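You operate a simulated robot arm through the tools that you are given. There is no shell and no other tool. Be economical: measure what you need, move in short steps, check, and stop when the job is done.

Carry out the task below with a simulated robot arm. There is one attempt and no reset: what you move stays moved.

JOB
Finish the clamped green book: roll the bubbles out of its label, groove it beside the spine, open the clamp.
Fine: hand roller for the label, green block for the groove, both back on the tool rest; the clamp opens after both jobs.

Only the result counts: the job must be done as asked and must still hold three seconds after the hand-in. Knocking over, shifting, dropping, spilling or breaking anything else fails it.

ROBOT AND FRAMES
A 7-joint arm with a two-finger parallel gripper, fixed in place. Base frame: the origin is at the foot of the arm, x ahead of it, y to its left, z up; the work surface is at about z = 0. Units: cm, rad, N and s.
With the tool pointing down near the work surface it reaches from about 24 to 62 cm from the base axis. Its first joint turns from -1.152 to 1.152 rad. Payload 2.6 kg.
The TCP is the grasp point between the finger pads, 3 cm short of the fingertips. In the tool frame z runs along the fingers and y along their closing line. Largest opening 9.4 cm; finger width 2.8, thickness 1; the body of the gripper, 5 by 9.6 cm, starts 5.5 cm behind the TCP.
Orientation is that of the tool frame in the base frame, as a unit quaternion [x, y, z, w]. With the fingers straight down and closing along the base's y, the tool's x points along the base's -x, its y along +y and its z along -z.

CONTROLS
- The arm moves only by the tool send_rows. Its argument "commands" is a list of rows, each an object (a shift or turn left out is 0, a gripper value left out holds the last) with "xyz": the shift along the tool's x, y, z in units of 300 mm (1.0 is 300 mm), a list of three; "delta_rot": the turn, a rotation vector about the tool's x, y, z in units of 120 degrees (1.0 is 120 degrees), a list of three. In form: [{"xyz": [x, y, z], "delta_rot": [ax, ay, az]}, ...]. A call has 1 to 12 rows; each row is the pose to reach, as a shift and turn from the pose commanded when the call began, along the tool's axes at that moment. "fingers" is the closure in counts, from 0 (fully open) to 255 (shut), set as the call begins (left out, the last holds). A call with a number of a shift or a turn outside -1 to 1 is refused whole. Rows are played at 5 a second. More than 5 cm and 0.15 rad between two rows, or a gripper value outside its range, and nothing of the call is played. Where a pose cannot be reached the arm comes as near as it can. A force on the tool above 40 N (or 10 N above the force at the start of the call, whichever is more), or a blocked arm, ends the call early, and 0.2 s more pass. The fingers move at their own pace (about 7.2 cm/s each) and stop on an object; they squeeze with about 31 N. The grip force told is the motor's: it shows also when the fingers shut on nothing. Time passes only in rows, and 0.2 s behind the last, so rows that repeat a pose let the fingers close. It gives the time, the measured TCP pose, the force on the tool (base axes), the opening and the grip force at its end, in the units of the frame above (readings bear some noise).
- Cameras (640 x 400 px; columns grow to the right, rows downward): "scene" is fixed at [4.15, 44.87, 55.13]; the picture's right is [-0.63, -0.77, 0.00], its down [-0.53, 0.44, -0.73] and it looks along [0.56, -0.46, -0.69] (base axes); focal length 268 px, centre (320, 200). "wrist" rides on the gripper at [7.6, 1.4, -10.2] in the tool frame; the picture's right is [-0.18, 0.98, 0.00], its down [-0.75, -0.14, -0.64] and it looks along [-0.63, -0.12, 0.77] (tool axes); focal length 243 px, centre (320, 200). There is no depth. A picture from a camera that has moved, and an enlarged one, comes with that camera's place and axes in the base frame and with its lens.
- camera(camera): a new picture of that camera. It takes no simulated time.
- inspect(camera, box): a new picture of the part [left, top, right, bottom] of that camera's present view, enlarged. It takes no simulated time.
- sign_off(): hands the job in; it is judged then, once.

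Go step by step. Nothing tells you positions but the pictures and the camera data: compare them with the known pose of the tool, close in by small moves and look again before you grip or let go. The budget is 120 turns and 68 pictures, counting those below and the enlarged ones. Unless the task says otherwise, let go and move clear before handing in, and close with one line.

The tools are called after "Request:" as a command line: name --argument value ..., lists and objects as JSON in quotes. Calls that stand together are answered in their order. send_rows: Moves the arm, as the interface text tells. Its arguments: {"type":"object","properties":{"commands":{"type":"array","items":{"type":"object","properties":{"xyz":{"type":"array","items":{"type":"number"}},"delta_rot":{"type":"array","items":{"type":"number"}}}}},"fingers":{"type":"number"}},"required":["commands"]} The other tools are called the same way: camera (camera) takes a picture; inspect (camera, box) takes an enlarged picture of a part of a camera's view; sign_off () hands the job in.

At the start:

```text
time_s: 0.0
position: [35.4, 9.52, 33.87]
tcp_rot: [0.0, 1.0, 0.0, 0.0]
force: [-0.5, -0.2, 1.5]
opening: 9.36
grasp_force: 0.0
```

scene: 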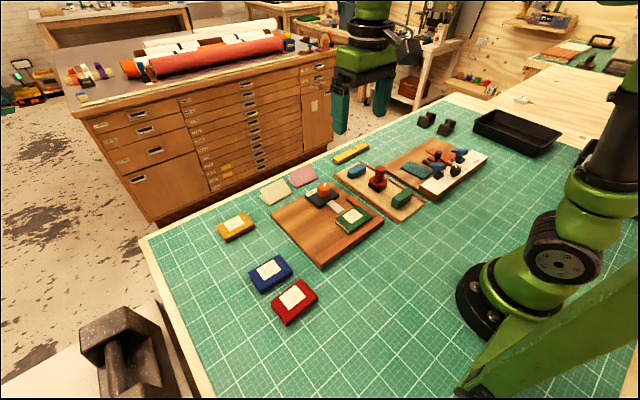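
wrist: 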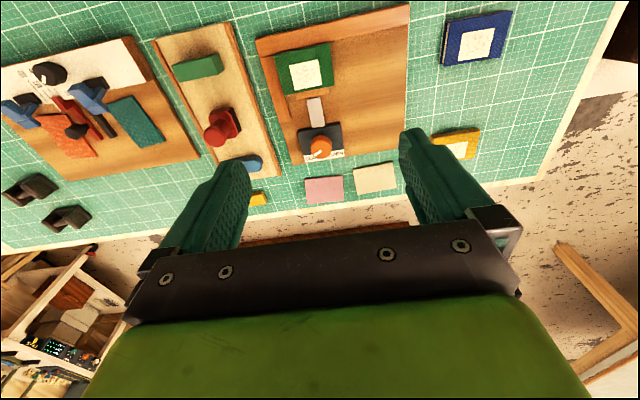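

I see the green book on a wooden board with a clamp, and a tool rest beside it with a red-handled tool, a green block and a blue item. I'll look closer first.

Request:
inspect --camera "scene" --box '[250, 130, 430, 270]'

Request:
inspect --camera "wrist" --box '[150, 0, 420, 210]'

Request:
inspect --camera "wrist" --box '[0, 30, 210, 240]'

```text
2.86 times, centred on (340, 200) of scene
camera zoom: at [4.15, 44.87, 55.13], right [-0.63, -0.77, 0.0], down [-0.53, 0.44, -0.73], along [0.56, -0.46, -0.69], focal length 764 px, centre (263, 200)
```

zoom: 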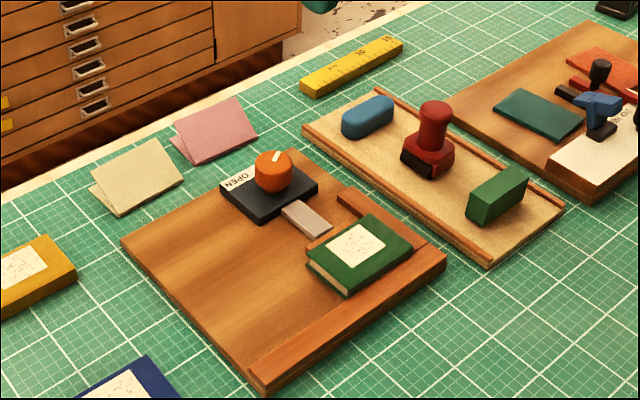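

```text
1.90 times, centred on (285, 105) of wrist
camera zoom: at [27.82, 11.01, 44.14], right [0.18, 0.98, 0.0], down [0.75, -0.14, 0.64], along [0.63, -0.12, -0.77], focal length 462 px, centre (387, 381)
```

zoom: 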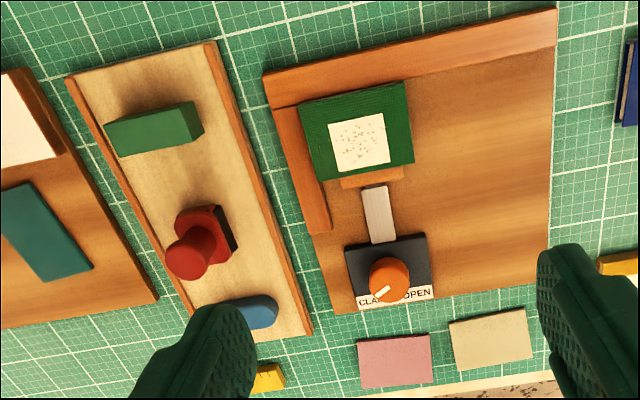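

```text
1.90 times, centred on (105, 135) of wrist
camera zoom: at [27.82, 11.01, 44.14], right [0.18, 0.98, 0.0], down [0.75, -0.14, 0.64], along [0.63, -0.12, -0.77], focal length 462 px, centre (730, 324)
```

zoom: 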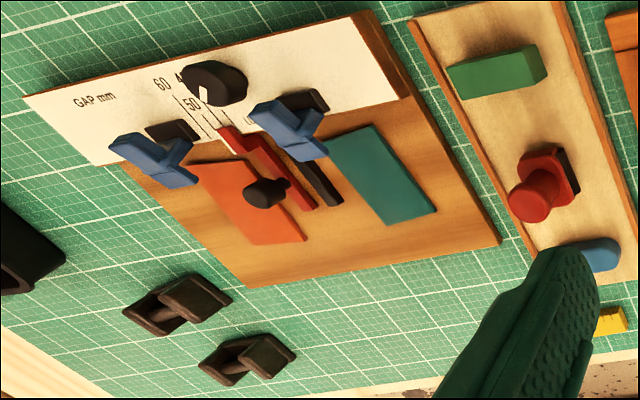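

The orange knob (CLAMP/OPEN) is the clamp, the green book sits against the fence near (36, 7), and the tool rest lies to its right. I'll zoom in on the details.

Request:
inspect --camera "scene" --box '[325, 195, 381, 235]'

Request:
inspect --camera "scene" --box '[340, 150, 420, 210]'

Request:
inspect --camera "wrist" --box '[260, 30, 380, 170]'

```text
10.00 times, centred on (353, 215) of scene
camera zoom: at [4.15, 44.87, 55.13], right [-0.63, -0.77, 0.0], down [-0.53, 0.44, -0.73], along [0.56, -0.46, -0.69], focal length 2675 px, centre (-10, 50)
```

zoom: 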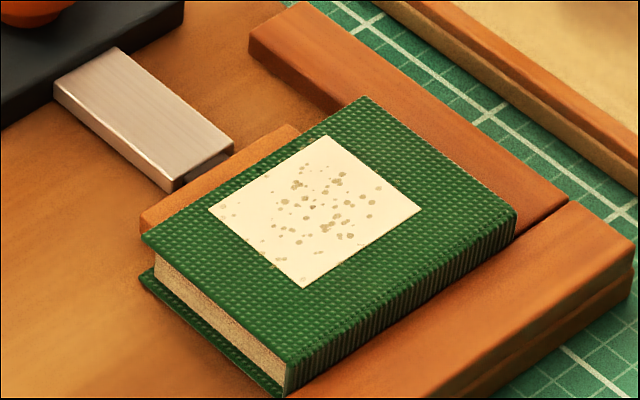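

```text
6.67 times, centred on (380, 180) of scene
camera zoom: at [4.15, 44.87, 55.13], right [-0.63, -0.77, 0.0], down [-0.53, 0.44, -0.73], along [0.56, -0.46, -0.69], focal length 1783 px, centre (-80, 333)
```

zoom: 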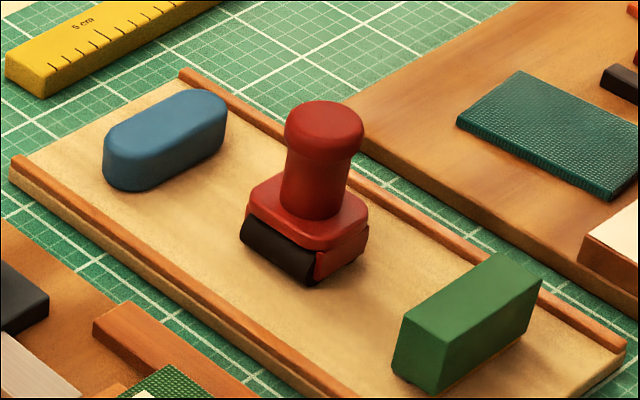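

```text
2.86 times, centred on (320, 100) of wrist
camera zoom: at [27.82, 11.01, 44.14], right [0.18, 0.98, 0.0], down [0.75, -0.14, 0.64], along [0.63, -0.12, -0.77], focal length 693 px, centre (320, 486)
```

zoom: 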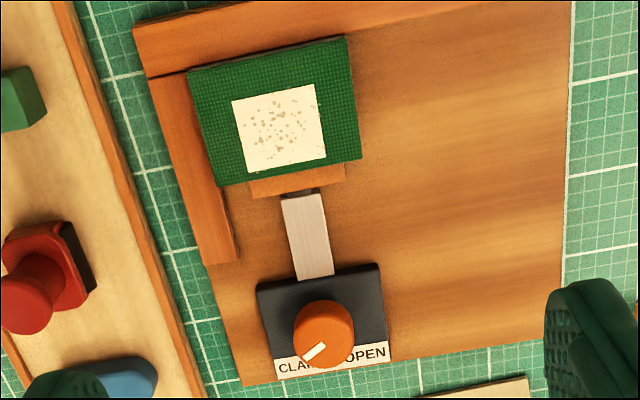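

The spine is the edge toward the robot (low x, along y), and the roller's knob is near (41.8, -9.0, top z≈7). I'll move above the roller and look.

Request:
send_rows --commands '[{"xyz": [-0.036, -0.103, 0.077]}, {"xyz": [-0.071, -0.206, 0.154]}, {"xyz": [-0.107, -0.309, 0.231]}, {"xyz": [-0.142, -0.411, 0.309]}, {"xyz": [-0.178, -0.514, 0.386]}, {"xyz": [-0.213, -0.617, 0.463]}, {"xyz": [-0.213, -0.617, 0.463]}]'

Request:
camera --camera "wrist"

Request:
camera --camera "scene"

```text
time_s: 1.6
position: [41.8, -8.93, 19.97]
tcp_rot: [0.001, 1.0, 0.001, 0.0]
force: [0.3, -0.3, -0.9]
opening: 9.39
grasp_force: 0.0
```

```text
59 pictures are left
camera wrist: at [34.25, -7.56, 30.3], right [0.18, 0.98, 0.0], down [0.75, -0.14, 0.64], along [0.63, -0.12, -0.77], focal length 243 px, centre (320, 200)
```

wrist: 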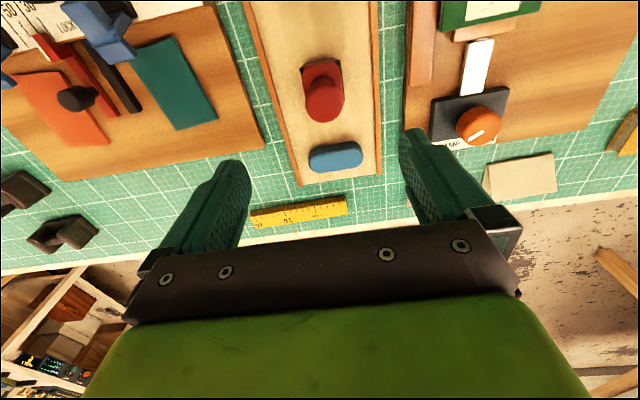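

```text
58 pictures are left
```

scene: 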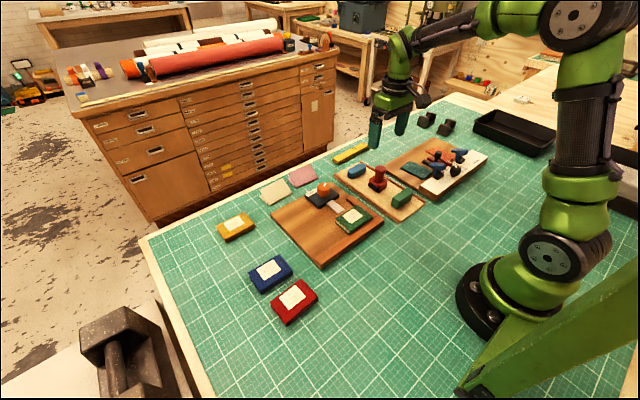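

The gripper is just above the roller. I'll zoom in for its exact shape.

Request:
inspect --camera "wrist" --box '[240, 20, 400, 180]'

Request:
inspect --camera "scene" --box '[340, 155, 420, 225]'

```text
2.50 times, centred on (320, 100) of wrist
camera zoom: at [34.25, -7.56, 30.3], right [0.18, 0.98, 0.0], down [0.75, -0.14, 0.64], along [0.63, -0.12, -0.77], focal length 606 px, centre (320, 450)
```

zoom: 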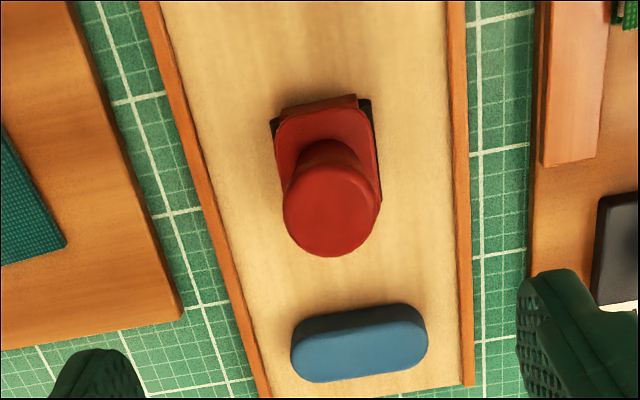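

```text
5.71 times, centred on (380, 190) of scene
camera zoom: at [4.16, 44.86, 55.13], right [-0.63, -0.77, 0.0], down [-0.53, 0.44, -0.73], along [0.56, -0.46, -0.69], focal length 1529 px, centre (-23, 257)
```

zoom: 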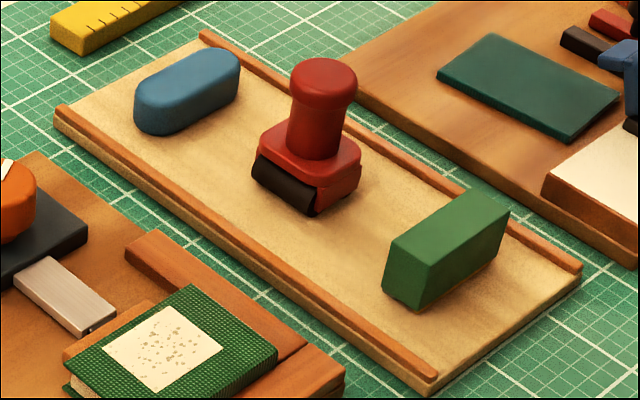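

The knob's top is at about (41.4, -8.6, 7.9). I'll descend around it with the fingers open and check before gripping.

Request:
send_rows --commands '[{"xyz": [0.012, 0.012, 0.14]}, {"xyz": [0.012, 0.012, 0.28]}, {"xyz": [0.012, 0.012, 0.36]}, {"xyz": [0.012, 0.012, 0.425]}, {"xyz": [0.012, 0.012, 0.425]}]'

Request:
inspect --camera "scene" --box '[340, 135, 420, 205]'

Request:
camera --camera "wrist"

```text
time_s: 2.8
position: [41.32, -8.54, 7.04]
tcp_rot: [0.001, 1.0, 0.0, 0.0]
force: [-0.4, 0.1, -0.2]
opening: 9.38
grasp_force: 0.1
```

```text
5.71 times, centred on (380, 170) of scene
camera zoom: at [4.15, 44.87, 55.13], right [-0.63, -0.77, 0.0], down [-0.53, 0.44, -0.73], along [0.56, -0.46, -0.69], focal length 1529 px, centre (-23, 371)
```

zoom: 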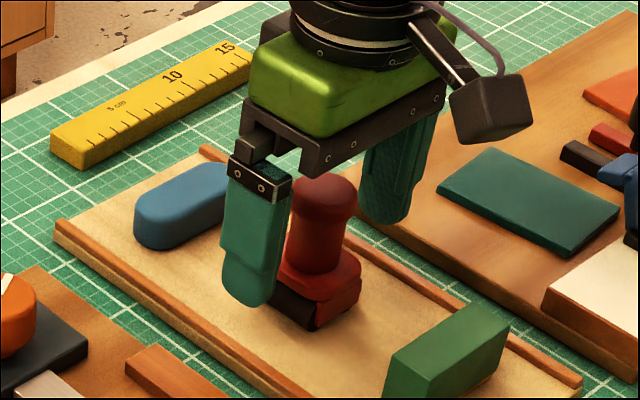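

```text
54 pictures are left
camera wrist: at [33.81, -7.19, 17.48], right [0.19, 0.98, 0.0], down [0.75, -0.14, 0.64], along [0.63, -0.12, -0.77], focal length 243 px, centre (320, 200)
```

wrist: 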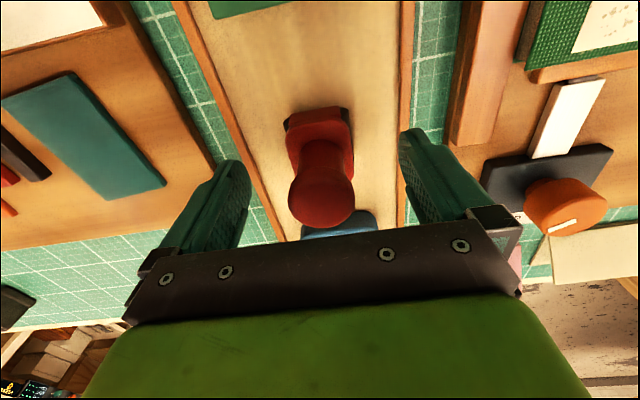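

The knob is centred between the fingers. I'll close on it.

Request:
send_rows --commands '[{"xyz": [-0.006, 0, 0]}, {"xyz": [-0.006, 0, 0]}, {"xyz": [-0.006, 0, 0]}, {"xyz": [-0.006, 0, 0]}, {"xyz": [-0.006, 0, 0]}]' --fingers 255

```text
time_s: 4.0
position: [41.6, -8.53, 7.16]
tcp_rot: [0.0, 1.0, 0.0, 0.001]
force: [0.2, 0.3, -0.2]
opening: 3.29
grasp_force: 30.9
```

The roller is gripped (opening 3.29). I'll lift straight up and move over the book.

Request:
send_rows --commands '[{"xyz": [0, 0, -0.03]}, {"xyz": [0, 0, -0.1]}, {"xyz": [0, 0, -0.2]}, {"xyz": [0, 0, -0.3]}, {"xyz": [0.04, 0.12, -0.3]}, {"xyz": [0.085, 0.25, -0.3]}, {"xyz": [0.125, 0.38, -0.3]}, {"xyz": [0.17, 0.517, -0.3]}, {"xyz": [0.17, 0.517, -0.3]}]'

Request:
camera --camera "wrist"

Request:
inspect --camera "scene" --box '[300, 135, 420, 240]'

```text
time_s: 6.0
position: [36.58, 7.05, 16.19]
tcp_rot: [0.001, 1.0, 0.0, -0.001]
force: [-0.1, -0.3, -2.0]
opening: 3.3
grasp_force: 30.3
```

```text
53 pictures are left
camera wrist: at [28.98, 8.34, 26.52], right [0.19, 0.98, 0.0], down [0.75, -0.14, 0.64], along [0.63, -0.12, -0.77], focal length 243 px, centre (320, 200)
```

wrist: 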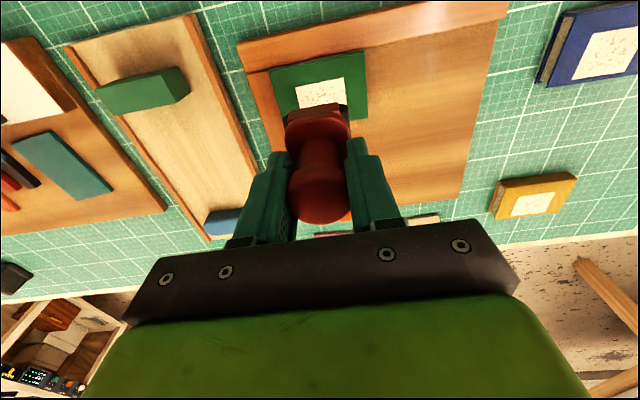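

```text
3.81 times, centred on (360, 188) of scene
camera zoom: at [4.15, 44.87, 55.13], right [-0.63, -0.77, 0.0], down [-0.53, 0.44, -0.73], along [0.56, -0.46, -0.69], focal length 1019 px, centre (168, 248)
```

zoom: 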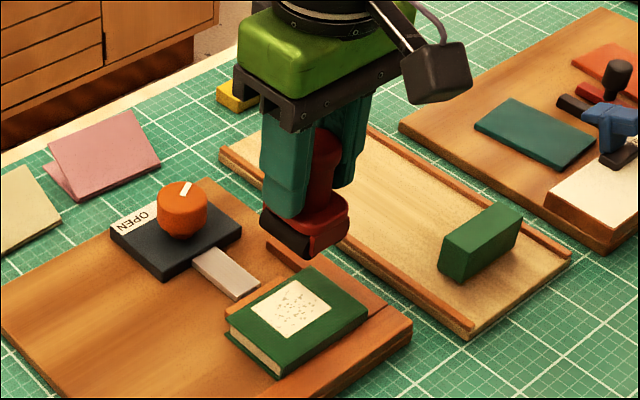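

The book's cover spans x 33.15–38.8 and y 2.9–11.25 with its top at z≈2.5. The label is centred at (36.55, 7.0), about 3.5 × 4.5 cm. I'll check the roller's underside.

Request:
inspect --camera "scene" --box '[360, 165, 400, 205]'

Request:
inspect --camera "wrist" --box '[260, 40, 380, 160]'

```text
10.00 times, centred on (380, 185) of scene
camera zoom: at [4.15, 44.87, 55.13], right [-0.63, -0.77, 0.0], down [-0.53, 0.44, -0.73], along [0.56, -0.46, -0.69], focal length 2675 px, centre (-280, 350)
```

zoom: 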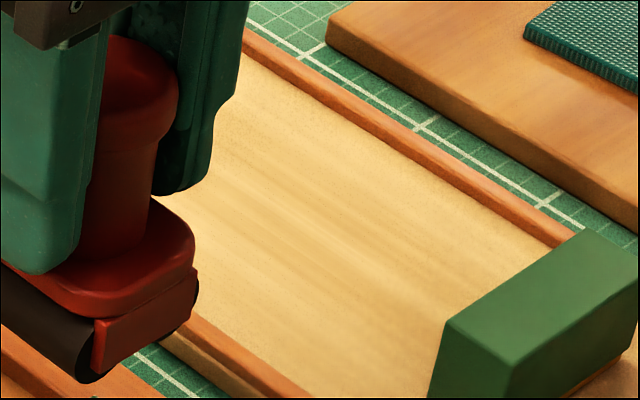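

```text
3.33 times, centred on (320, 100) of wrist
camera zoom: at [28.98, 8.34, 26.52], right [0.19, 0.98, 0.0], down [0.75, -0.14, 0.64], along [0.63, -0.12, -0.77], focal length 809 px, centre (320, 533)
```

zoom: 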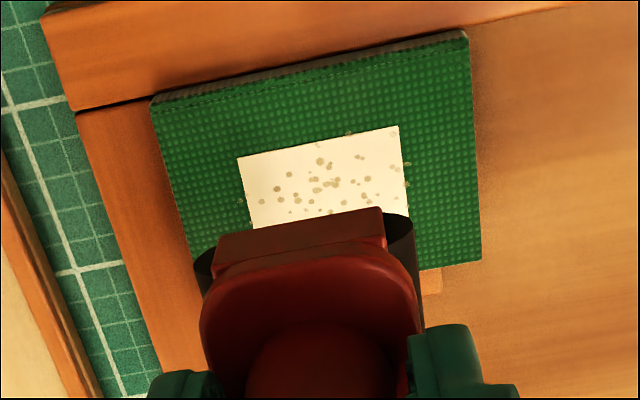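

The roller's axis runs along x and it is wide enough for the label, so I'll roll along y. I'll go to the label's -y end and feel down gently.

Request:
send_rows --commands '[{"xyz": [0, -0.05, 0.05]}, {"xyz": [0, -0.092, 0.12]}, {"xyz": [0, -0.092, 0.19]}, {"xyz": [0, -0.092, 0.2]}, {"xyz": [0, -0.092, 0.2]}]'

Request:
inspect --camera "scene" --box '[325, 165, 395, 235]'

```text
time_s: 7.2
position: [36.35, 4.21, 10.19]
tcp_rot: [0.001, 1.0, 0.0, 0.0]
force: [0.8, 0.1, -1.4]
opening: 3.27
grasp_force: 31.4
```

```text
5.71 times, centred on (360, 200) of scene
camera zoom: at [4.16, 44.87, 55.13], right [-0.63, -0.77, 0.0], down [-0.53, 0.44, -0.73], along [0.56, -0.46, -0.69], focal length 1529 px, centre (91, 200)
```

zoom: 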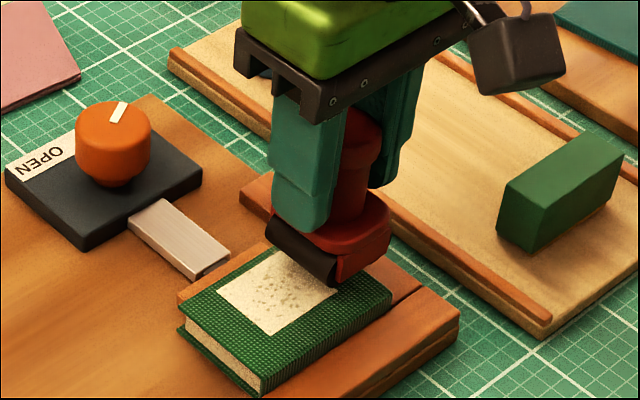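

The roller is just above the label's end. I'll lower it in small steps and read the force.

Request:
send_rows --commands '[{"xyz": [-0.004, 0, 0.013]}, {"xyz": [-0.004, 0, 0.026]}, {"xyz": [-0.004, 0, 0.04]}, {"xyz": [-0.004, 0, 0.04]}]'

Request:
send_rows --commands '[{"xyz": [0, 0, 0.007]}, {"xyz": [0, 0, 0.007]}]'

Request:
send_rows --commands '[{"xyz": [0, 0, 0.007]}, {"xyz": [0, 0, 0.007]}]'

```text
time_s: 8.2
position: [36.7, 4.31, 9.13]
tcp_rot: [0.001, 1.0, 0.0, 0.002]
force: [-5.6, 0.4, 23.8]
opening: 3.32
grasp_force: 30.9
```

```text
time_s: 8.7
position: [36.76, 4.4, 8.98]
tcp_rot: [0.0, 1.0, 0.001, 0.004]
force: [-3.7, -0.4, 6.6]
opening: 3.31
grasp_force: 31.1
stopped in row 2: the force on the tool passed its limit (the readings are from after the stop); the commanded pose is now the measured one
```

```text
time_s: 9.2
position: [36.78, 4.37, 9.1]
tcp_rot: [0.001, 1.0, 0.002, 0.004]
force: [-3.1, 0.0, 7.8]
opening: 3.26
grasp_force: 31.0
stopped in row 2: the force on the tool passed its limit (the readings are from after the stop); the commanded pose is now the measured one
```

The roller is in contact at about 8 N. I'll check its seating before rolling.

Request:
inspect --camera "scene" --box '[325, 165, 395, 235]'

```text
5.71 times, centred on (360, 200) of scene
camera zoom: at [4.15, 44.86, 55.13], right [-0.63, -0.77, 0.0], down [-0.53, 0.44, -0.73], along [0.56, -0.46, -0.69], focal length 1529 px, centre (91, 200)
```

zoom: 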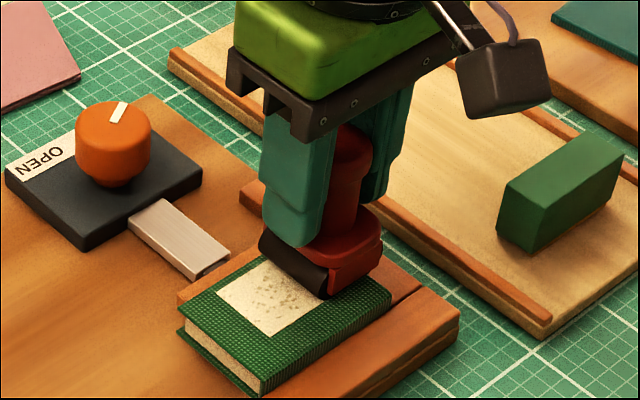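

It is seated on the label's -y end. I'll roll toward +y at constant height.

Request:
send_rows --commands '[{"xyz": [0, 0.02, 0]}, {"xyz": [0, 0.04, 0]}, {"xyz": [0, 0.06, 0]}, {"xyz": [0, 0.08, 0]}, {"xyz": [0, 0.1, 0]}, {"xyz": [0, 0.12, 0]}, {"xyz": [0, 0.14, 0]}, {"xyz": [0, 0.16, 0]}, {"xyz": [0, 0.18, 0]}]'

Request:
inspect --camera "scene" --box '[325, 165, 395, 235]'

```text
time_s: 11.2
position: [36.84, 9.69, 9.05]
tcp_rot: [0.002, 1.0, 0.001, 0.003]
force: [-0.6, -6.6, 13.8]
opening: 3.28
grasp_force: 31.0
```

```text
5.71 times, centred on (360, 200) of scene
camera zoom: at [4.15, 44.86, 55.13], right [-0.63, -0.77, 0.0], down [-0.53, 0.44, -0.73], along [0.56, -0.46, -0.69], focal length 1529 px, centre (91, 200)
```

zoom: 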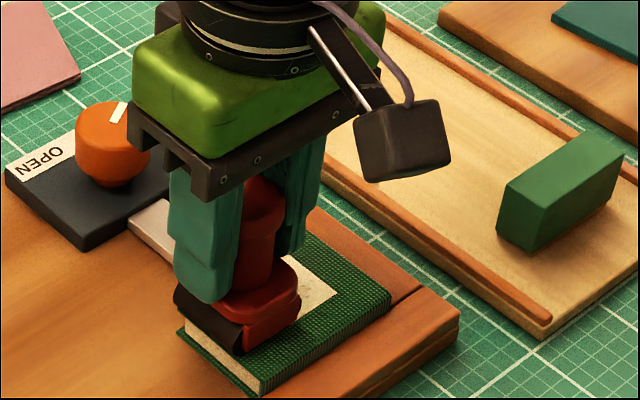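

The stroke worked with no stop. I'll roll back and then lift to inspect the label.

Request:
send_rows --commands '[{"xyz": [0, -0.02, 0]}, {"xyz": [0, -0.04, 0]}, {"xyz": [0, -0.06, 0]}, {"xyz": [0, -0.08, 0]}, {"xyz": [0, -0.1, 0]}, {"xyz": [0, -0.12, 0]}, {"xyz": [0, -0.14, 0]}, {"xyz": [0, -0.16, 0]}, {"xyz": [0, -0.18, 0]}]'

Request:
send_rows --commands '[{"xyz": [0, 0, -0.05]}, {"xyz": [0.05, 0, -0.15]}, {"xyz": [0.05, -0.1, -0.25]}, {"xyz": [0.05, -0.2, -0.3]}, {"xyz": [0.05, -0.2, -0.3]}]'

Request:
inspect --camera "scene" --box '[325, 165, 395, 235]'

```text
time_s: 13.2
position: [36.87, 4.26, 9.1]
tcp_rot: [0.002, 1.0, 0.001, 0.004]
force: [-0.5, 5.6, 12.6]
opening: 3.29
grasp_force: 31.3
```

```text
time_s: 14.4
position: [35.2, -1.7, 18.01]
tcp_rot: [0.0, 1.0, 0.001, 0.005]
force: [-0.2, 0.9, -1.1]
opening: 3.29
grasp_force: 31.0
```

```text
5.71 times, centred on (360, 200) of scene
camera zoom: at [4.16, 44.86, 55.13], right [-0.63, -0.77, 0.0], down [-0.53, 0.44, -0.73], along [0.56, -0.46, -0.69], focal length 1529 px, centre (91, 200)
```

zoom: 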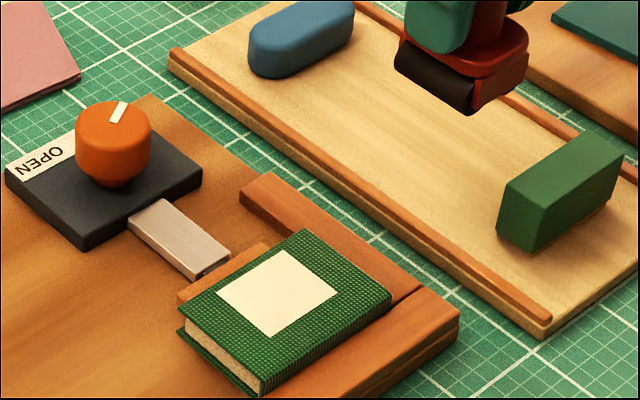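

The label is smooth now. I'll return the roller to its original spot on the rest.

Request:
send_rows --commands '[{"xyz": [-0.07, -0.076, 0]}, {"xyz": [-0.14, -0.152, 0]}, {"xyz": [-0.212, -0.228, 0]}, {"xyz": [-0.212, -0.228, 0.1]}, {"xyz": [-0.212, -0.228, 0.2]}, {"xyz": [-0.212, -0.228, 0.27]}, {"xyz": [-0.212, -0.228, 0.33]}, {"xyz": [-0.212, -0.228, 0.33]}]'

Request:
inspect --camera "scene" --box '[345, 145, 415, 215]'

```text
time_s: 16.2
position: [41.61, -8.6, 8.04]
tcp_rot: [0.002, 1.0, 0.0, 0.004]
force: [0.1, -0.5, -1.7]
opening: 3.27
grasp_force: 30.8
```

```text
5.71 times, centred on (380, 180) of scene
camera zoom: at [4.16, 44.86, 55.13], right [-0.63, -0.77, 0.0], down [-0.53, 0.44, -0.73], along [0.56, -0.46, -0.69], focal length 1529 px, centre (-23, 314)
```

zoom: 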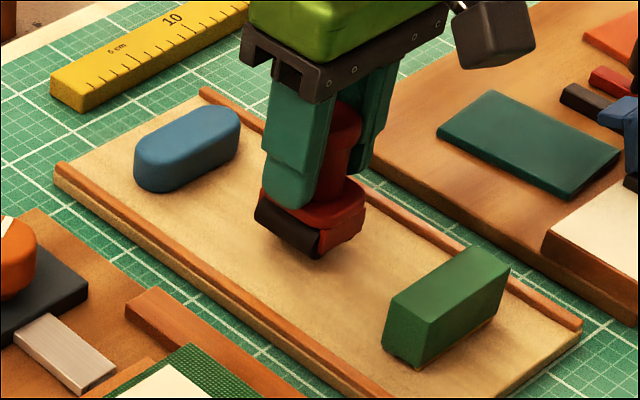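

Request:
send_rows --commands '[{"xyz": [0, 0, 0.01]}, {"xyz": [0, 0, 0.02]}, {"xyz": [0, 0, 0.02]}]'

Request:
send_rows --commands '[{"xyz": [0, 0, 0.004]}, {"xyz": [0, 0, 0.004]}]'

```text
time_s: 17.0
position: [41.63, -8.58, 7.48]
tcp_rot: [0.001, 1.0, 0.001, 0.005]
force: [0.5, -0.2, -1.2]
opening: 3.28
grasp_force: 31.4
```

```text
time_s: 17.6
position: [41.71, -8.58, 7.38]
tcp_rot: [0.002, 1.0, 0.0, 0.004]
force: [-0.1, -0.9, -2.4]
opening: 3.27
grasp_force: 30.9
```

The roller isn't touching yet, so I'll keep lowering in 1 mm steps.

Request:
send_rows --commands '[{"xyz": [0, 0, 0.004]}, {"xyz": [0, 0, 0.004]}]'

Request:
send_rows --commands '[{"xyz": [0, 0, 0.003]}, {"xyz": [0, 0, 0.003]}]'

```text
time_s: 18.2
position: [41.59, -8.55, 7.26]
tcp_rot: [0.002, 1.0, 0.001, 0.004]
force: [-0.3, 0.1, -2.4]
opening: 3.3
grasp_force: 31.1
```

```text
time_s: 18.8
position: [41.59, -8.62, 7.14]
tcp_rot: [0.002, 1.0, 0.001, 0.004]
force: [0.0, 0.0, -1.7]
opening: 3.3
grasp_force: 31.4
```

Request:
send_rows --commands '[{"xyz": [0, 0, 0.003]}, {"xyz": [0, 0, 0.003]}]'

Request:
inspect --camera "scene" --box '[360, 160, 400, 200]'

```text
time_s: 19.4
position: [41.56, -8.45, 7.14]
tcp_rot: [0.002, 1.0, 0.001, 0.004]
force: [0.4, -0.3, 0.1]
opening: 3.28
grasp_force: 31.5
```

```text
10.00 times, centred on (380, 180) of scene
camera zoom: at [4.15, 44.87, 55.13], right [-0.63, -0.77, 0.0], down [-0.53, 0.44, -0.73], along [0.56, -0.46, -0.69], focal length 2675 px, centre (-280, 400)
```

zoom: 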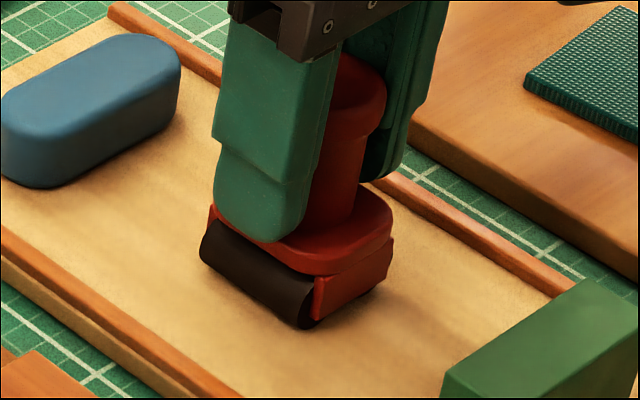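

The force change shows contact. I'll press down 0.6 mm more, release and rise.

Request:
send_rows --commands '[{"xyz": [0, 0, 0.002]}, {"xyz": [0, 0, 0.002]}]'

Request:
send_rows --commands '[{"xyz": [0, 0, 0]}, {"xyz": [0, 0, 0]}, {"xyz": [0, 0, 0]}, {"xyz": [0, 0, 0]}, {"xyz": [0, 0, -0.05]}, {"xyz": [0, 0, -0.15]}, {"xyz": [0.1, 0, -0.3]}, {"xyz": [0.2, 0, -0.33]}, {"xyz": [0.2, 0, -0.33]}]' --fingers 0

Request:
inspect --camera "scene" --box '[345, 150, 425, 220]'

Request:
camera --camera "wrist"

```text
time_s: 20.0
position: [41.61, -8.53, 7.06]
tcp_rot: [0.001, 1.0, 0.001, 0.004]
force: [-3.1, 0.7, 8.3]
opening: 3.27
grasp_force: 31.5
```

```text
refused: row 7 steps farther than a row can; nothing moved
```

```text
5.71 times, centred on (385, 185) of scene
camera zoom: at [4.15, 44.87, 55.13], right [-0.63, -0.77, 0.0], down [-0.53, 0.44, -0.73], along [0.56, -0.46, -0.69], focal length 1529 px, centre (-51, 286)
```

zoom: 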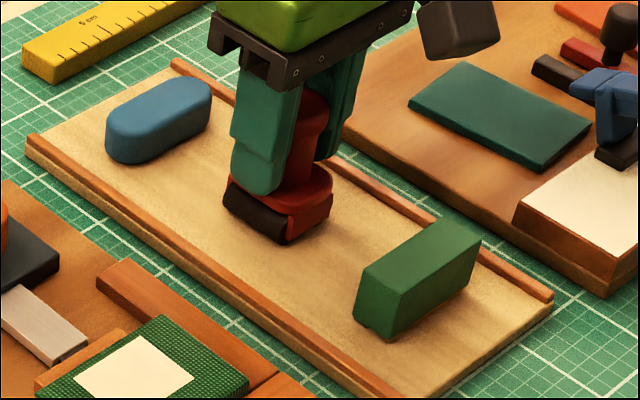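

```text
42 pictures are left
camera wrist: at [33.96, -7.18, 17.33], right [0.19, 0.98, 0.0], down [0.75, -0.15, 0.65], along [0.64, -0.12, -0.76], focal length 243 px, centre (320, 200)
```

wrist: 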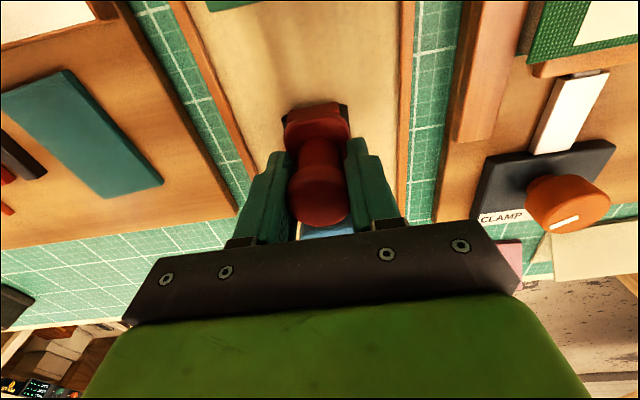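

That row step was too long, so I'll resend the release with smaller steps.

Request:
send_rows --commands '[{"xyz": [0, 0, 0]}, {"xyz": [0, 0, 0]}, {"xyz": [0, 0, 0]}, {"xyz": [0, 0, -0.05]}, {"xyz": [0, 0, -0.15]}, {"xyz": [0, 0, -0.3]}, {"xyz": [0.1, 0, -0.38]}, {"xyz": [0.2, 0, -0.4]}, {"xyz": [0.28, 0, -0.4]}, {"xyz": [0.28, 0, -0.4]}]' --fingers 0

Request:
inspect --camera "scene" --box '[345, 150, 425, 220]'

Request:
camera --camera "wrist"

```text
time_s: 22.2
position: [33.1, -8.52, 19.1]
tcp_rot: [0.002, 1.0, 0.002, 0.005]
force: [0.1, -0.1, 0.5]
opening: 9.41
grasp_force: 0.0
```

```text
5.71 times, centred on (385, 185) of scene
camera zoom: at [4.15, 44.87, 55.13], right [-0.63, -0.77, 0.0], down [-0.53, 0.44, -0.73], along [0.56, -0.46, -0.69], focal length 1529 px, centre (-51, 286)
```

zoom: 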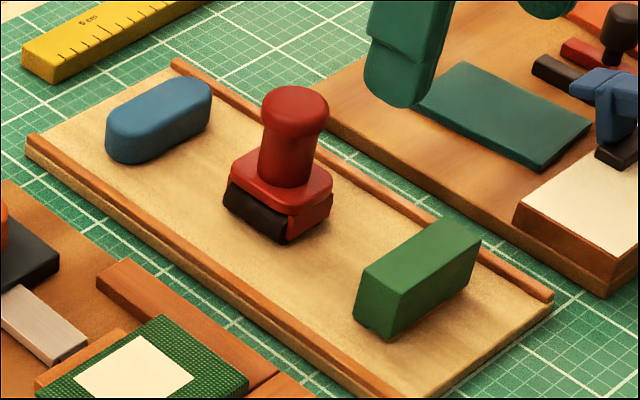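

```text
40 pictures are left
camera wrist: at [25.46, -7.17, 29.3], right [0.19, 0.98, 0.0], down [0.75, -0.14, 0.65], along [0.64, -0.12, -0.76], focal length 243 px, centre (320, 200)
```

wrist: 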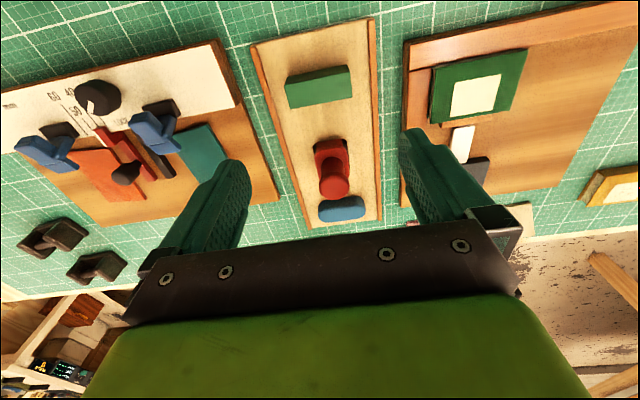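

The roller stands back on the rest. Next I'll look closely at the green block.

Request:
inspect --camera "wrist" --box '[260, 40, 380, 140]'

Request:
inspect --camera "scene" --box '[380, 170, 420, 210]'

```text
4.00 times, centred on (320, 90) of wrist
camera zoom: at [25.46, -7.17, 29.3], right [0.19, 0.98, 0.0], down [0.75, -0.14, 0.65], along [0.64, -0.12, -0.76], focal length 970 px, centre (320, 640)
```

zoom: 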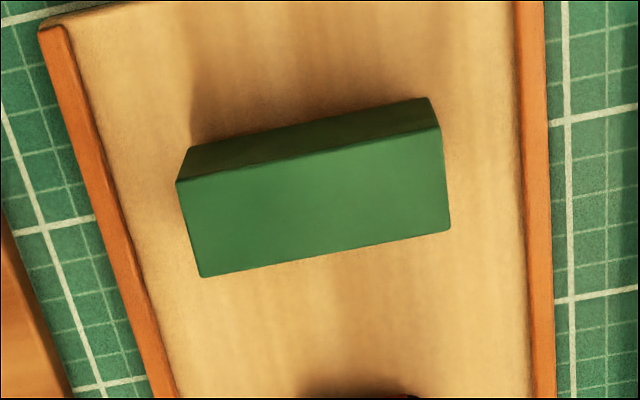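

```text
10.00 times, centred on (400, 190) of scene
camera zoom: at [4.15, 44.87, 55.13], right [-0.63, -0.77, 0.0], down [-0.53, 0.44, -0.73], along [0.56, -0.46, -0.69], focal length 2675 px, centre (-480, 300)
```

zoom: 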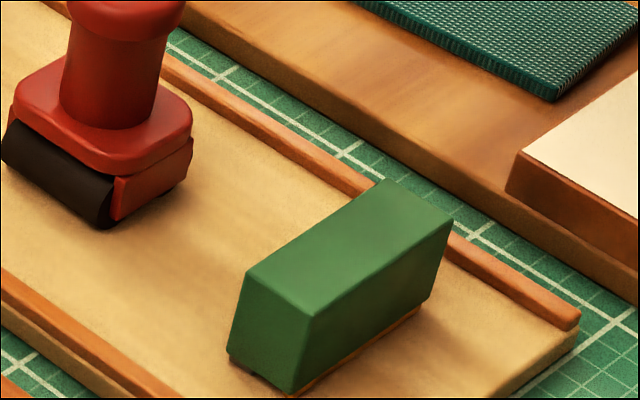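

The block spans x 31.45–33.8, y -11.7 to -5.6, with its top at z≈4.1 and its long side parallel to the spine. I'll grip it by its ends with a partial opening, descending partway first.

Request:
send_rows --commands '[{"xyz": [0.015, -0.004, 0.13]}, {"xyz": [0.015, -0.004, 0.26]}, {"xyz": [0.015, -0.004, 0.37]}, {"xyz": [0.015, -0.004, 0.37]}]' --fingers 50

Request:
camera --camera "wrist"

Request:
inspect --camera "scene" --box '[360, 150, 430, 220]'

```text
time_s: 23.2
position: [32.73, -8.62, 7.91]
tcp_rot: [0.002, 1.0, 0.001, 0.005]
force: [0.4, 0.3, -0.6]
opening: 7.56
grasp_force: 0.1
```

```text
37 pictures are left
camera wrist: at [25.09, -7.29, 18.15], right [0.19, 0.98, 0.0], down [0.75, -0.15, 0.65], along [0.64, -0.12, -0.76], focal length 243 px, centre (320, 200)
```

wrist: 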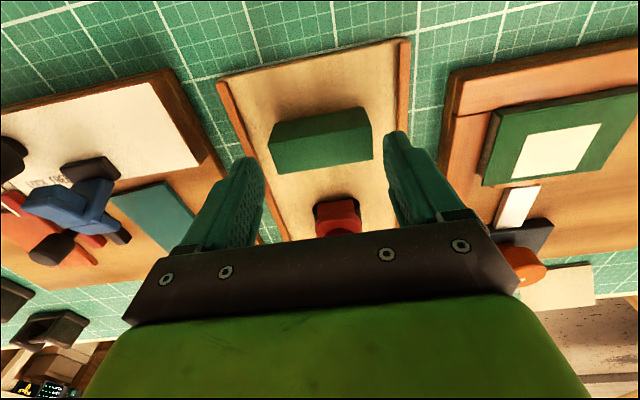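

```text
5.71 times, centred on (395, 185) of scene
camera zoom: at [4.15, 44.86, 55.13], right [-0.63, -0.77, 0.0], down [-0.53, 0.44, -0.73], along [0.56, -0.46, -0.69], focal length 1529 px, centre (-109, 286)
```

zoom: 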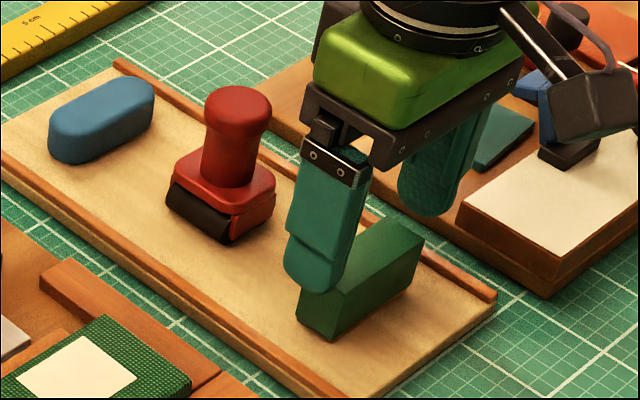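

The block is centred. I'll descend to z≈5.3 and close.

Request:
send_rows --commands '[{"xyz": [0.003, 0, 0.04]}, {"xyz": [0.003, 0, 0.087]}, {"xyz": [0.003, 0, 0.087]}]'

Request:
send_rows --commands '[{"xyz": [0, 0, 0]}, {"xyz": [0, 0, 0]}, {"xyz": [0, 0, 0]}, {"xyz": [0, 0, 0]}]' --fingers 255

Request:
inspect --camera "scene" --box '[375, 160, 425, 210]'

```text
time_s: 24.0
position: [32.65, -8.57, 5.27]
tcp_rot: [0.002, 1.0, 0.001, 0.004]
force: [0.1, 0.0, 0.2]
opening: 7.58
grasp_force: 0.1
```

```text
time_s: 25.0
position: [32.59, -8.66, 5.25]
tcp_rot: [0.002, 1.0, 0.0, 0.004]
force: [0.1, 0.1, 0.2]
opening: 6.31
grasp_force: 30.6
```

```text
8.00 times, centred on (400, 185) of scene
camera zoom: at [4.15, 44.86, 55.13], right [-0.63, -0.77, 0.0], down [-0.53, 0.44, -0.73], along [0.56, -0.46, -0.69], focal length 2140 px, centre (-320, 320)
```

zoom: 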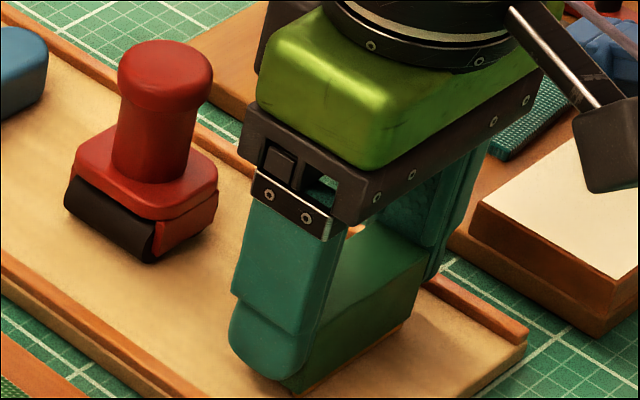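

The block is gripped at 6.31 cm. I'll lift it and examine its underside profile.

Request:
send_rows --commands '[{"xyz": [0, 0, -0.03]}, {"xyz": [0, 0, -0.12]}, {"xyz": [0, 0, -0.25]}, {"xyz": [0, 0, -0.39]}, {"xyz": [0, 0, -0.5]}, {"xyz": [0, 0, -0.5]}]'

Request:
send_rows --commands '[{"delta_rot": [0, 0.06, 0]}, {"delta_rot": [0, 0.12, 0]}, {"delta_rot": [0, 0.18, 0]}, {"delta_rot": [0, 0.24, 0]}, {"delta_rot": [0, 0.3, 0]}, {"delta_rot": [0, 0.36, 0]}, {"delta_rot": [0, 0.36, 0]}]'

Request:
camera --camera "scene"

```text
time_s: 26.4
position: [32.5, -8.74, 20.51]
tcp_rot: [0.002, 1.0, 0.0, 0.004]
force: [0.2, 0.8, -1.2]
opening: 6.31
grasp_force: 31.1
```

```text
time_s: 28.0
position: [32.6, -8.64, 20.13]
tcp_rot: [0.0, 0.931, 0.0, -0.365]
force: [0.6, 0.1, -1.5]
opening: 6.34
grasp_force: 30.9
```

```text
34 pictures are left
```

scene: 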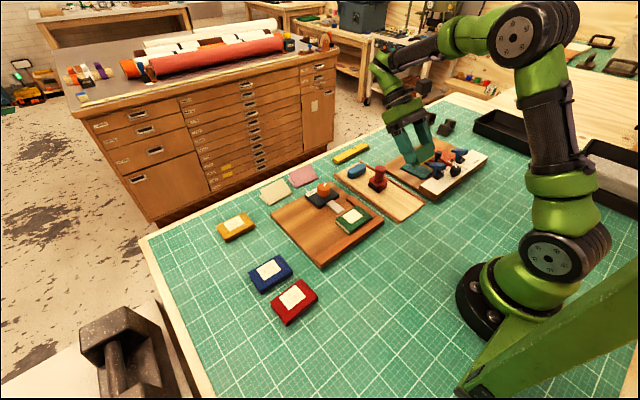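

Request:
inspect --camera "scene" --box '[385, 130, 445, 190]'

Request:
inspect --camera "scene" --box '[330, 200, 375, 235]'

```text
6.67 times, centred on (415, 160) of scene
camera zoom: at [4.16, 44.87, 55.13], right [-0.63, -0.77, 0.0], down [-0.53, 0.44, -0.73], along [0.56, -0.46, -0.69], focal length 1783 px, centre (-313, 467)
```

zoom: 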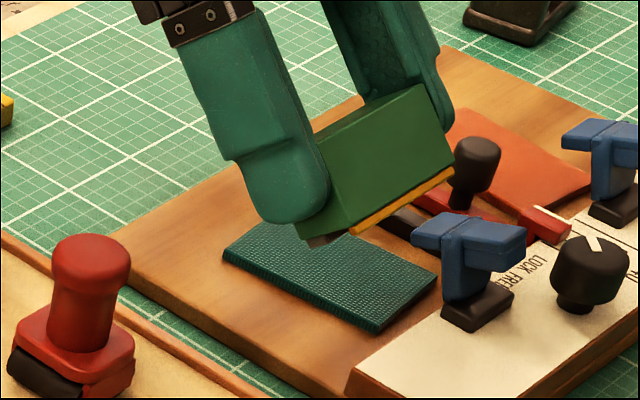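

```text
11.43 times, centred on (352, 218) of scene
camera zoom: at [4.16, 44.87, 55.13], right [-0.63, -0.77, 0.0], down [-0.53, 0.44, -0.73], along [0.56, -0.46, -0.69], focal length 3057 px, centre (-51, 0)
```

zoom: 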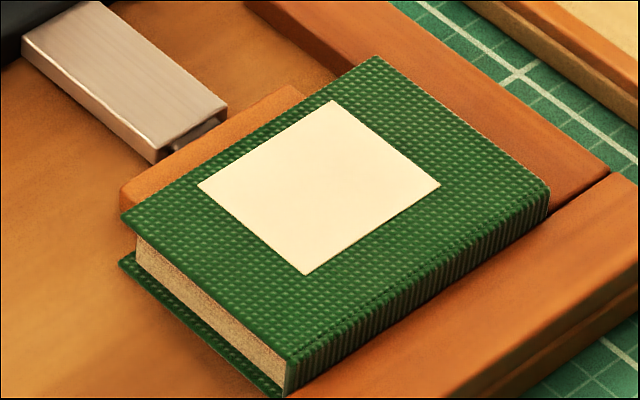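

There is a brass edge on the block's underside. I'll tilt the block further to see where it sits.

Request:
send_rows --commands '[{"delta_rot": [0, 0.06, 0]}, {"delta_rot": [0, 0.12, 0]}, {"delta_rot": [0, 0.18, 0]}, {"delta_rot": [0, 0.24, 0]}, {"delta_rot": [0, 0.3, 0]}, {"delta_rot": [0, 0.3, 0]}]'

Request:
inspect --camera "scene" --box '[385, 130, 445, 190]'

```text
time_s: 29.4
position: [24.62, -10.78, 23.06]
tcp_rot: [-0.001, 0.773, 0.0, -0.634]
force: [-0.8, 0.0, -0.7]
opening: 6.32
grasp_force: 31.1
out of reach, approached as far as the arm can: row 3, 4, 5, 6
```

```text
6.67 times, centred on (415, 160) of scene
camera zoom: at [4.15, 44.87, 55.13], right [-0.63, -0.77, 0.0], down [-0.53, 0.44, -0.73], along [0.56, -0.46, -0.69], focal length 1783 px, centre (-313, 467)
```

zoom: 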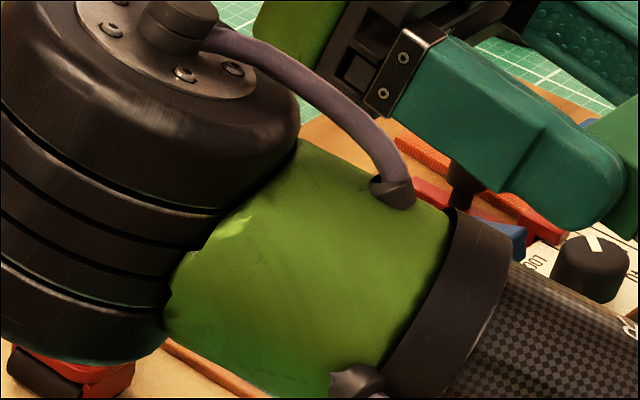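

The arm shifted in reaching that tilt but touched nothing. I'll look at the underside from here.

Request:
inspect --camera "scene" --box '[420, 120, 500, 190]'

```text
5.71 times, centred on (460, 155) of scene
camera zoom: at [4.15, 44.87, 55.13], right [-0.63, -0.77, 0.0], down [-0.53, 0.44, -0.73], along [0.56, -0.46, -0.69], focal length 1529 px, centre (-480, 457)
```

zoom: 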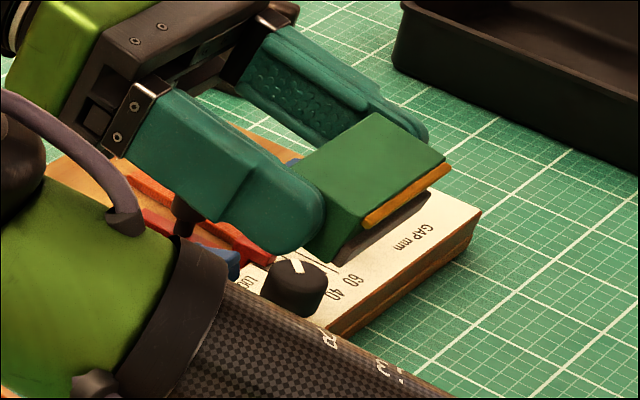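

Request:
inspect --camera "scene" --box '[455, 135, 480, 160]'

```text
16.00 times, centred on (468, 148) of scene
camera zoom: at [4.15, 44.87, 55.13], right [-0.63, -0.77, 0.0], down [-0.53, 0.44, -0.73], along [0.56, -0.46, -0.69], focal length 4280 px, centre (-2040, 1040)
```

zoom: 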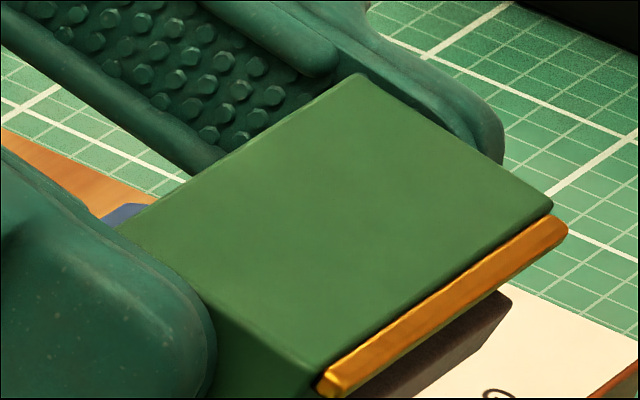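

The brass rib runs near the block's -x bottom edge, with a dark foot of similar height on the +x side. I'll find the joint line on the book's cover before pressing.

Request:
inspect --camera "scene" --box '[350, 212, 380, 234]'

Request:
send_rows --commands '[{"delta_rot": [0, -0.06, 0]}, {"delta_rot": [0, -0.12, 0]}, {"delta_rot": [0, -0.18, 0]}, {"delta_rot": [0, -0.24, 0]}, {"delta_rot": [0, -0.3, 0]}, {"delta_rot": [0, -0.36, 0]}, {"delta_rot": [0, -0.42, 0]}, {"delta_rot": [0, -0.48, 0]}, {"delta_rot": [0, -0.54, 0]}, {"delta_rot": [0, -0.6, 0]}, {"delta_rot": [0, -0.66, 0]}, {"delta_rot": [0, -0.66, 0]}]'

```text
16.00 times, centred on (365, 223) of scene
camera zoom: at [4.15, 44.87, 55.13], right [-0.63, -0.77, 0.0], down [-0.53, 0.44, -0.73], along [0.56, -0.46, -0.69], focal length 4280 px, centre (-400, -168)
```

zoom: 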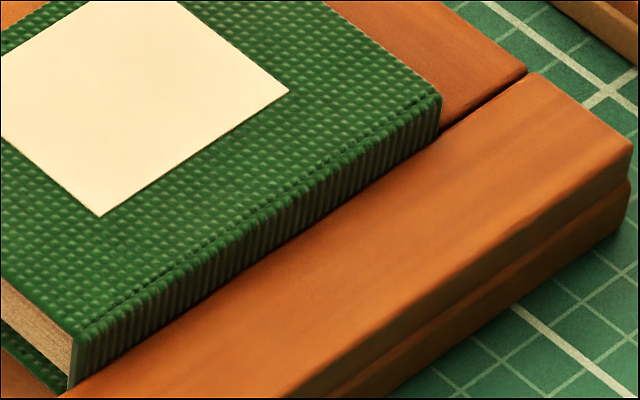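

```text
time_s: 32.0
position: [24.8, -10.71, 23.08]
tcp_rot: [0.002, 1.0, 0.0, 0.005]
force: [0.1, -0.1, -0.2]
opening: 6.31
grasp_force: 30.6
```

I see a fine seam about 0.3 cm inside the spine edge. I'll move the wrist camera nearer for a better look at the cover, keeping the block clear.

Request:
send_rows --commands '[{"xyz": [-0.052, 0.05, 0.06]}, {"xyz": [-0.104, 0.1, 0.12]}, {"xyz": [-0.155, 0.15, 0.18]}, {"xyz": [-0.207, 0.2, 0.24]}, {"xyz": [-0.207, 0.257, 0.3]}, {"xyz": [-0.207, 0.257, 0.36]}, {"xyz": [-0.207, 0.257, 0.36]}]'

Request:
inspect --camera "wrist" --box '[390, 50, 540, 170]'

```text
time_s: 33.6
position: [31.08, -3.13, 12.3]
tcp_rot: [0.002, 1.0, 0.001, 0.005]
force: [0.1, 0.2, -1.3]
opening: 6.33
grasp_force: 30.1
```

```text
3.33 times, centred on (465, 110) of wrist
camera zoom: at [23.45, -1.64, 22.57], right [0.19, 0.98, 0.0], down [0.75, -0.14, 0.65], along [0.64, -0.12, -0.76], focal length 809 px, centre (-163, 500)
```

zoom: 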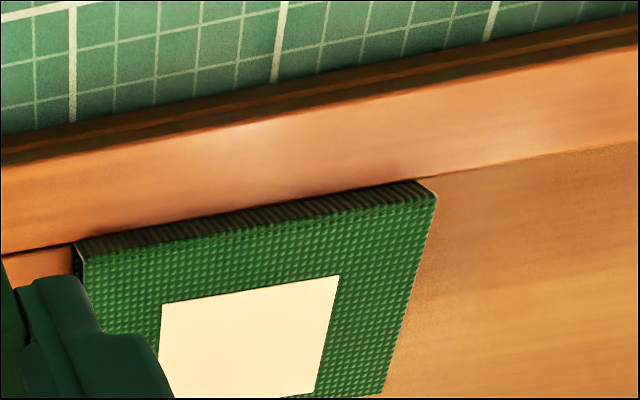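

Request:
inspect --camera "wrist" --box '[430, 100, 480, 140]'

```text
10.00 times, centred on (455, 120) of wrist
camera zoom: at [23.45, -1.64, 22.57], right [0.19, 0.98, 0.0], down [0.75, -0.14, 0.65], along [0.64, -0.12, -0.76], focal length 2426 px, centre (-1030, 1000)
```

zoom: 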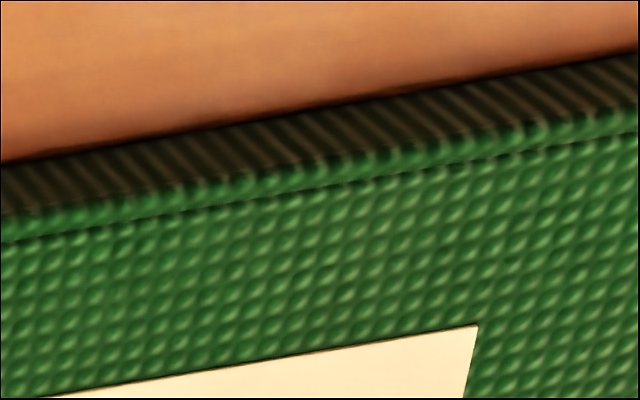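

The seam marks the spine cap, about 0.25 cm wide, with the board beginning beyond it. I'll target the rib about 0.6 cm in from the spine edge, tilt the block slightly so only the rib bears and not the foot on the label, and hover first.

Request:
send_rows --commands '[{"xyz": [-0.03, 0.08, 0]}, {"xyz": [-0.06, 0.16, 0], "delta_rot": [0, -0.01, 0]}, {"xyz": [-0.09, 0.23, 0], "delta_rot": [0, -0.02, 0]}, {"xyz": [-0.114, 0.304, 0.0], "delta_rot": [0, -0.025, 0]}, {"xyz": [-0.114, 0.304, 0.1], "delta_rot": [0, -0.025, 0]}, {"xyz": [-0.114, 0.304, 0.13], "delta_rot": [0, -0.025, 0]}, {"xyz": [-0.114, 0.304, 0.13], "delta_rot": [0, -0.025, 0]}]'

Request:
inspect --camera "scene" --box '[325, 185, 385, 240]'

```text
time_s: 35.2
position: [34.47, 5.99, 8.29]
tcp_rot: [0.002, 1.0, 0.001, 0.031]
force: [-0.1, -0.1, -0.3]
opening: 6.31
grasp_force: 31.5
```

```text
7.27 times, centred on (355, 212) of scene
camera zoom: at [4.16, 44.87, 55.13], right [-0.63, -0.77, 0.0], down [-0.53, 0.44, -0.73], along [0.56, -0.46, -0.69], focal length 1946 px, centre (66, 109)
```

zoom: 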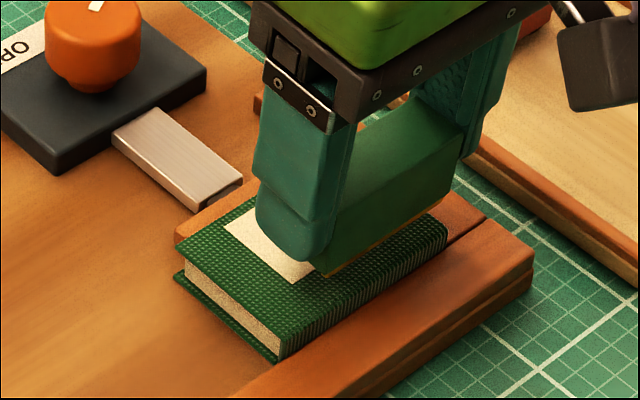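

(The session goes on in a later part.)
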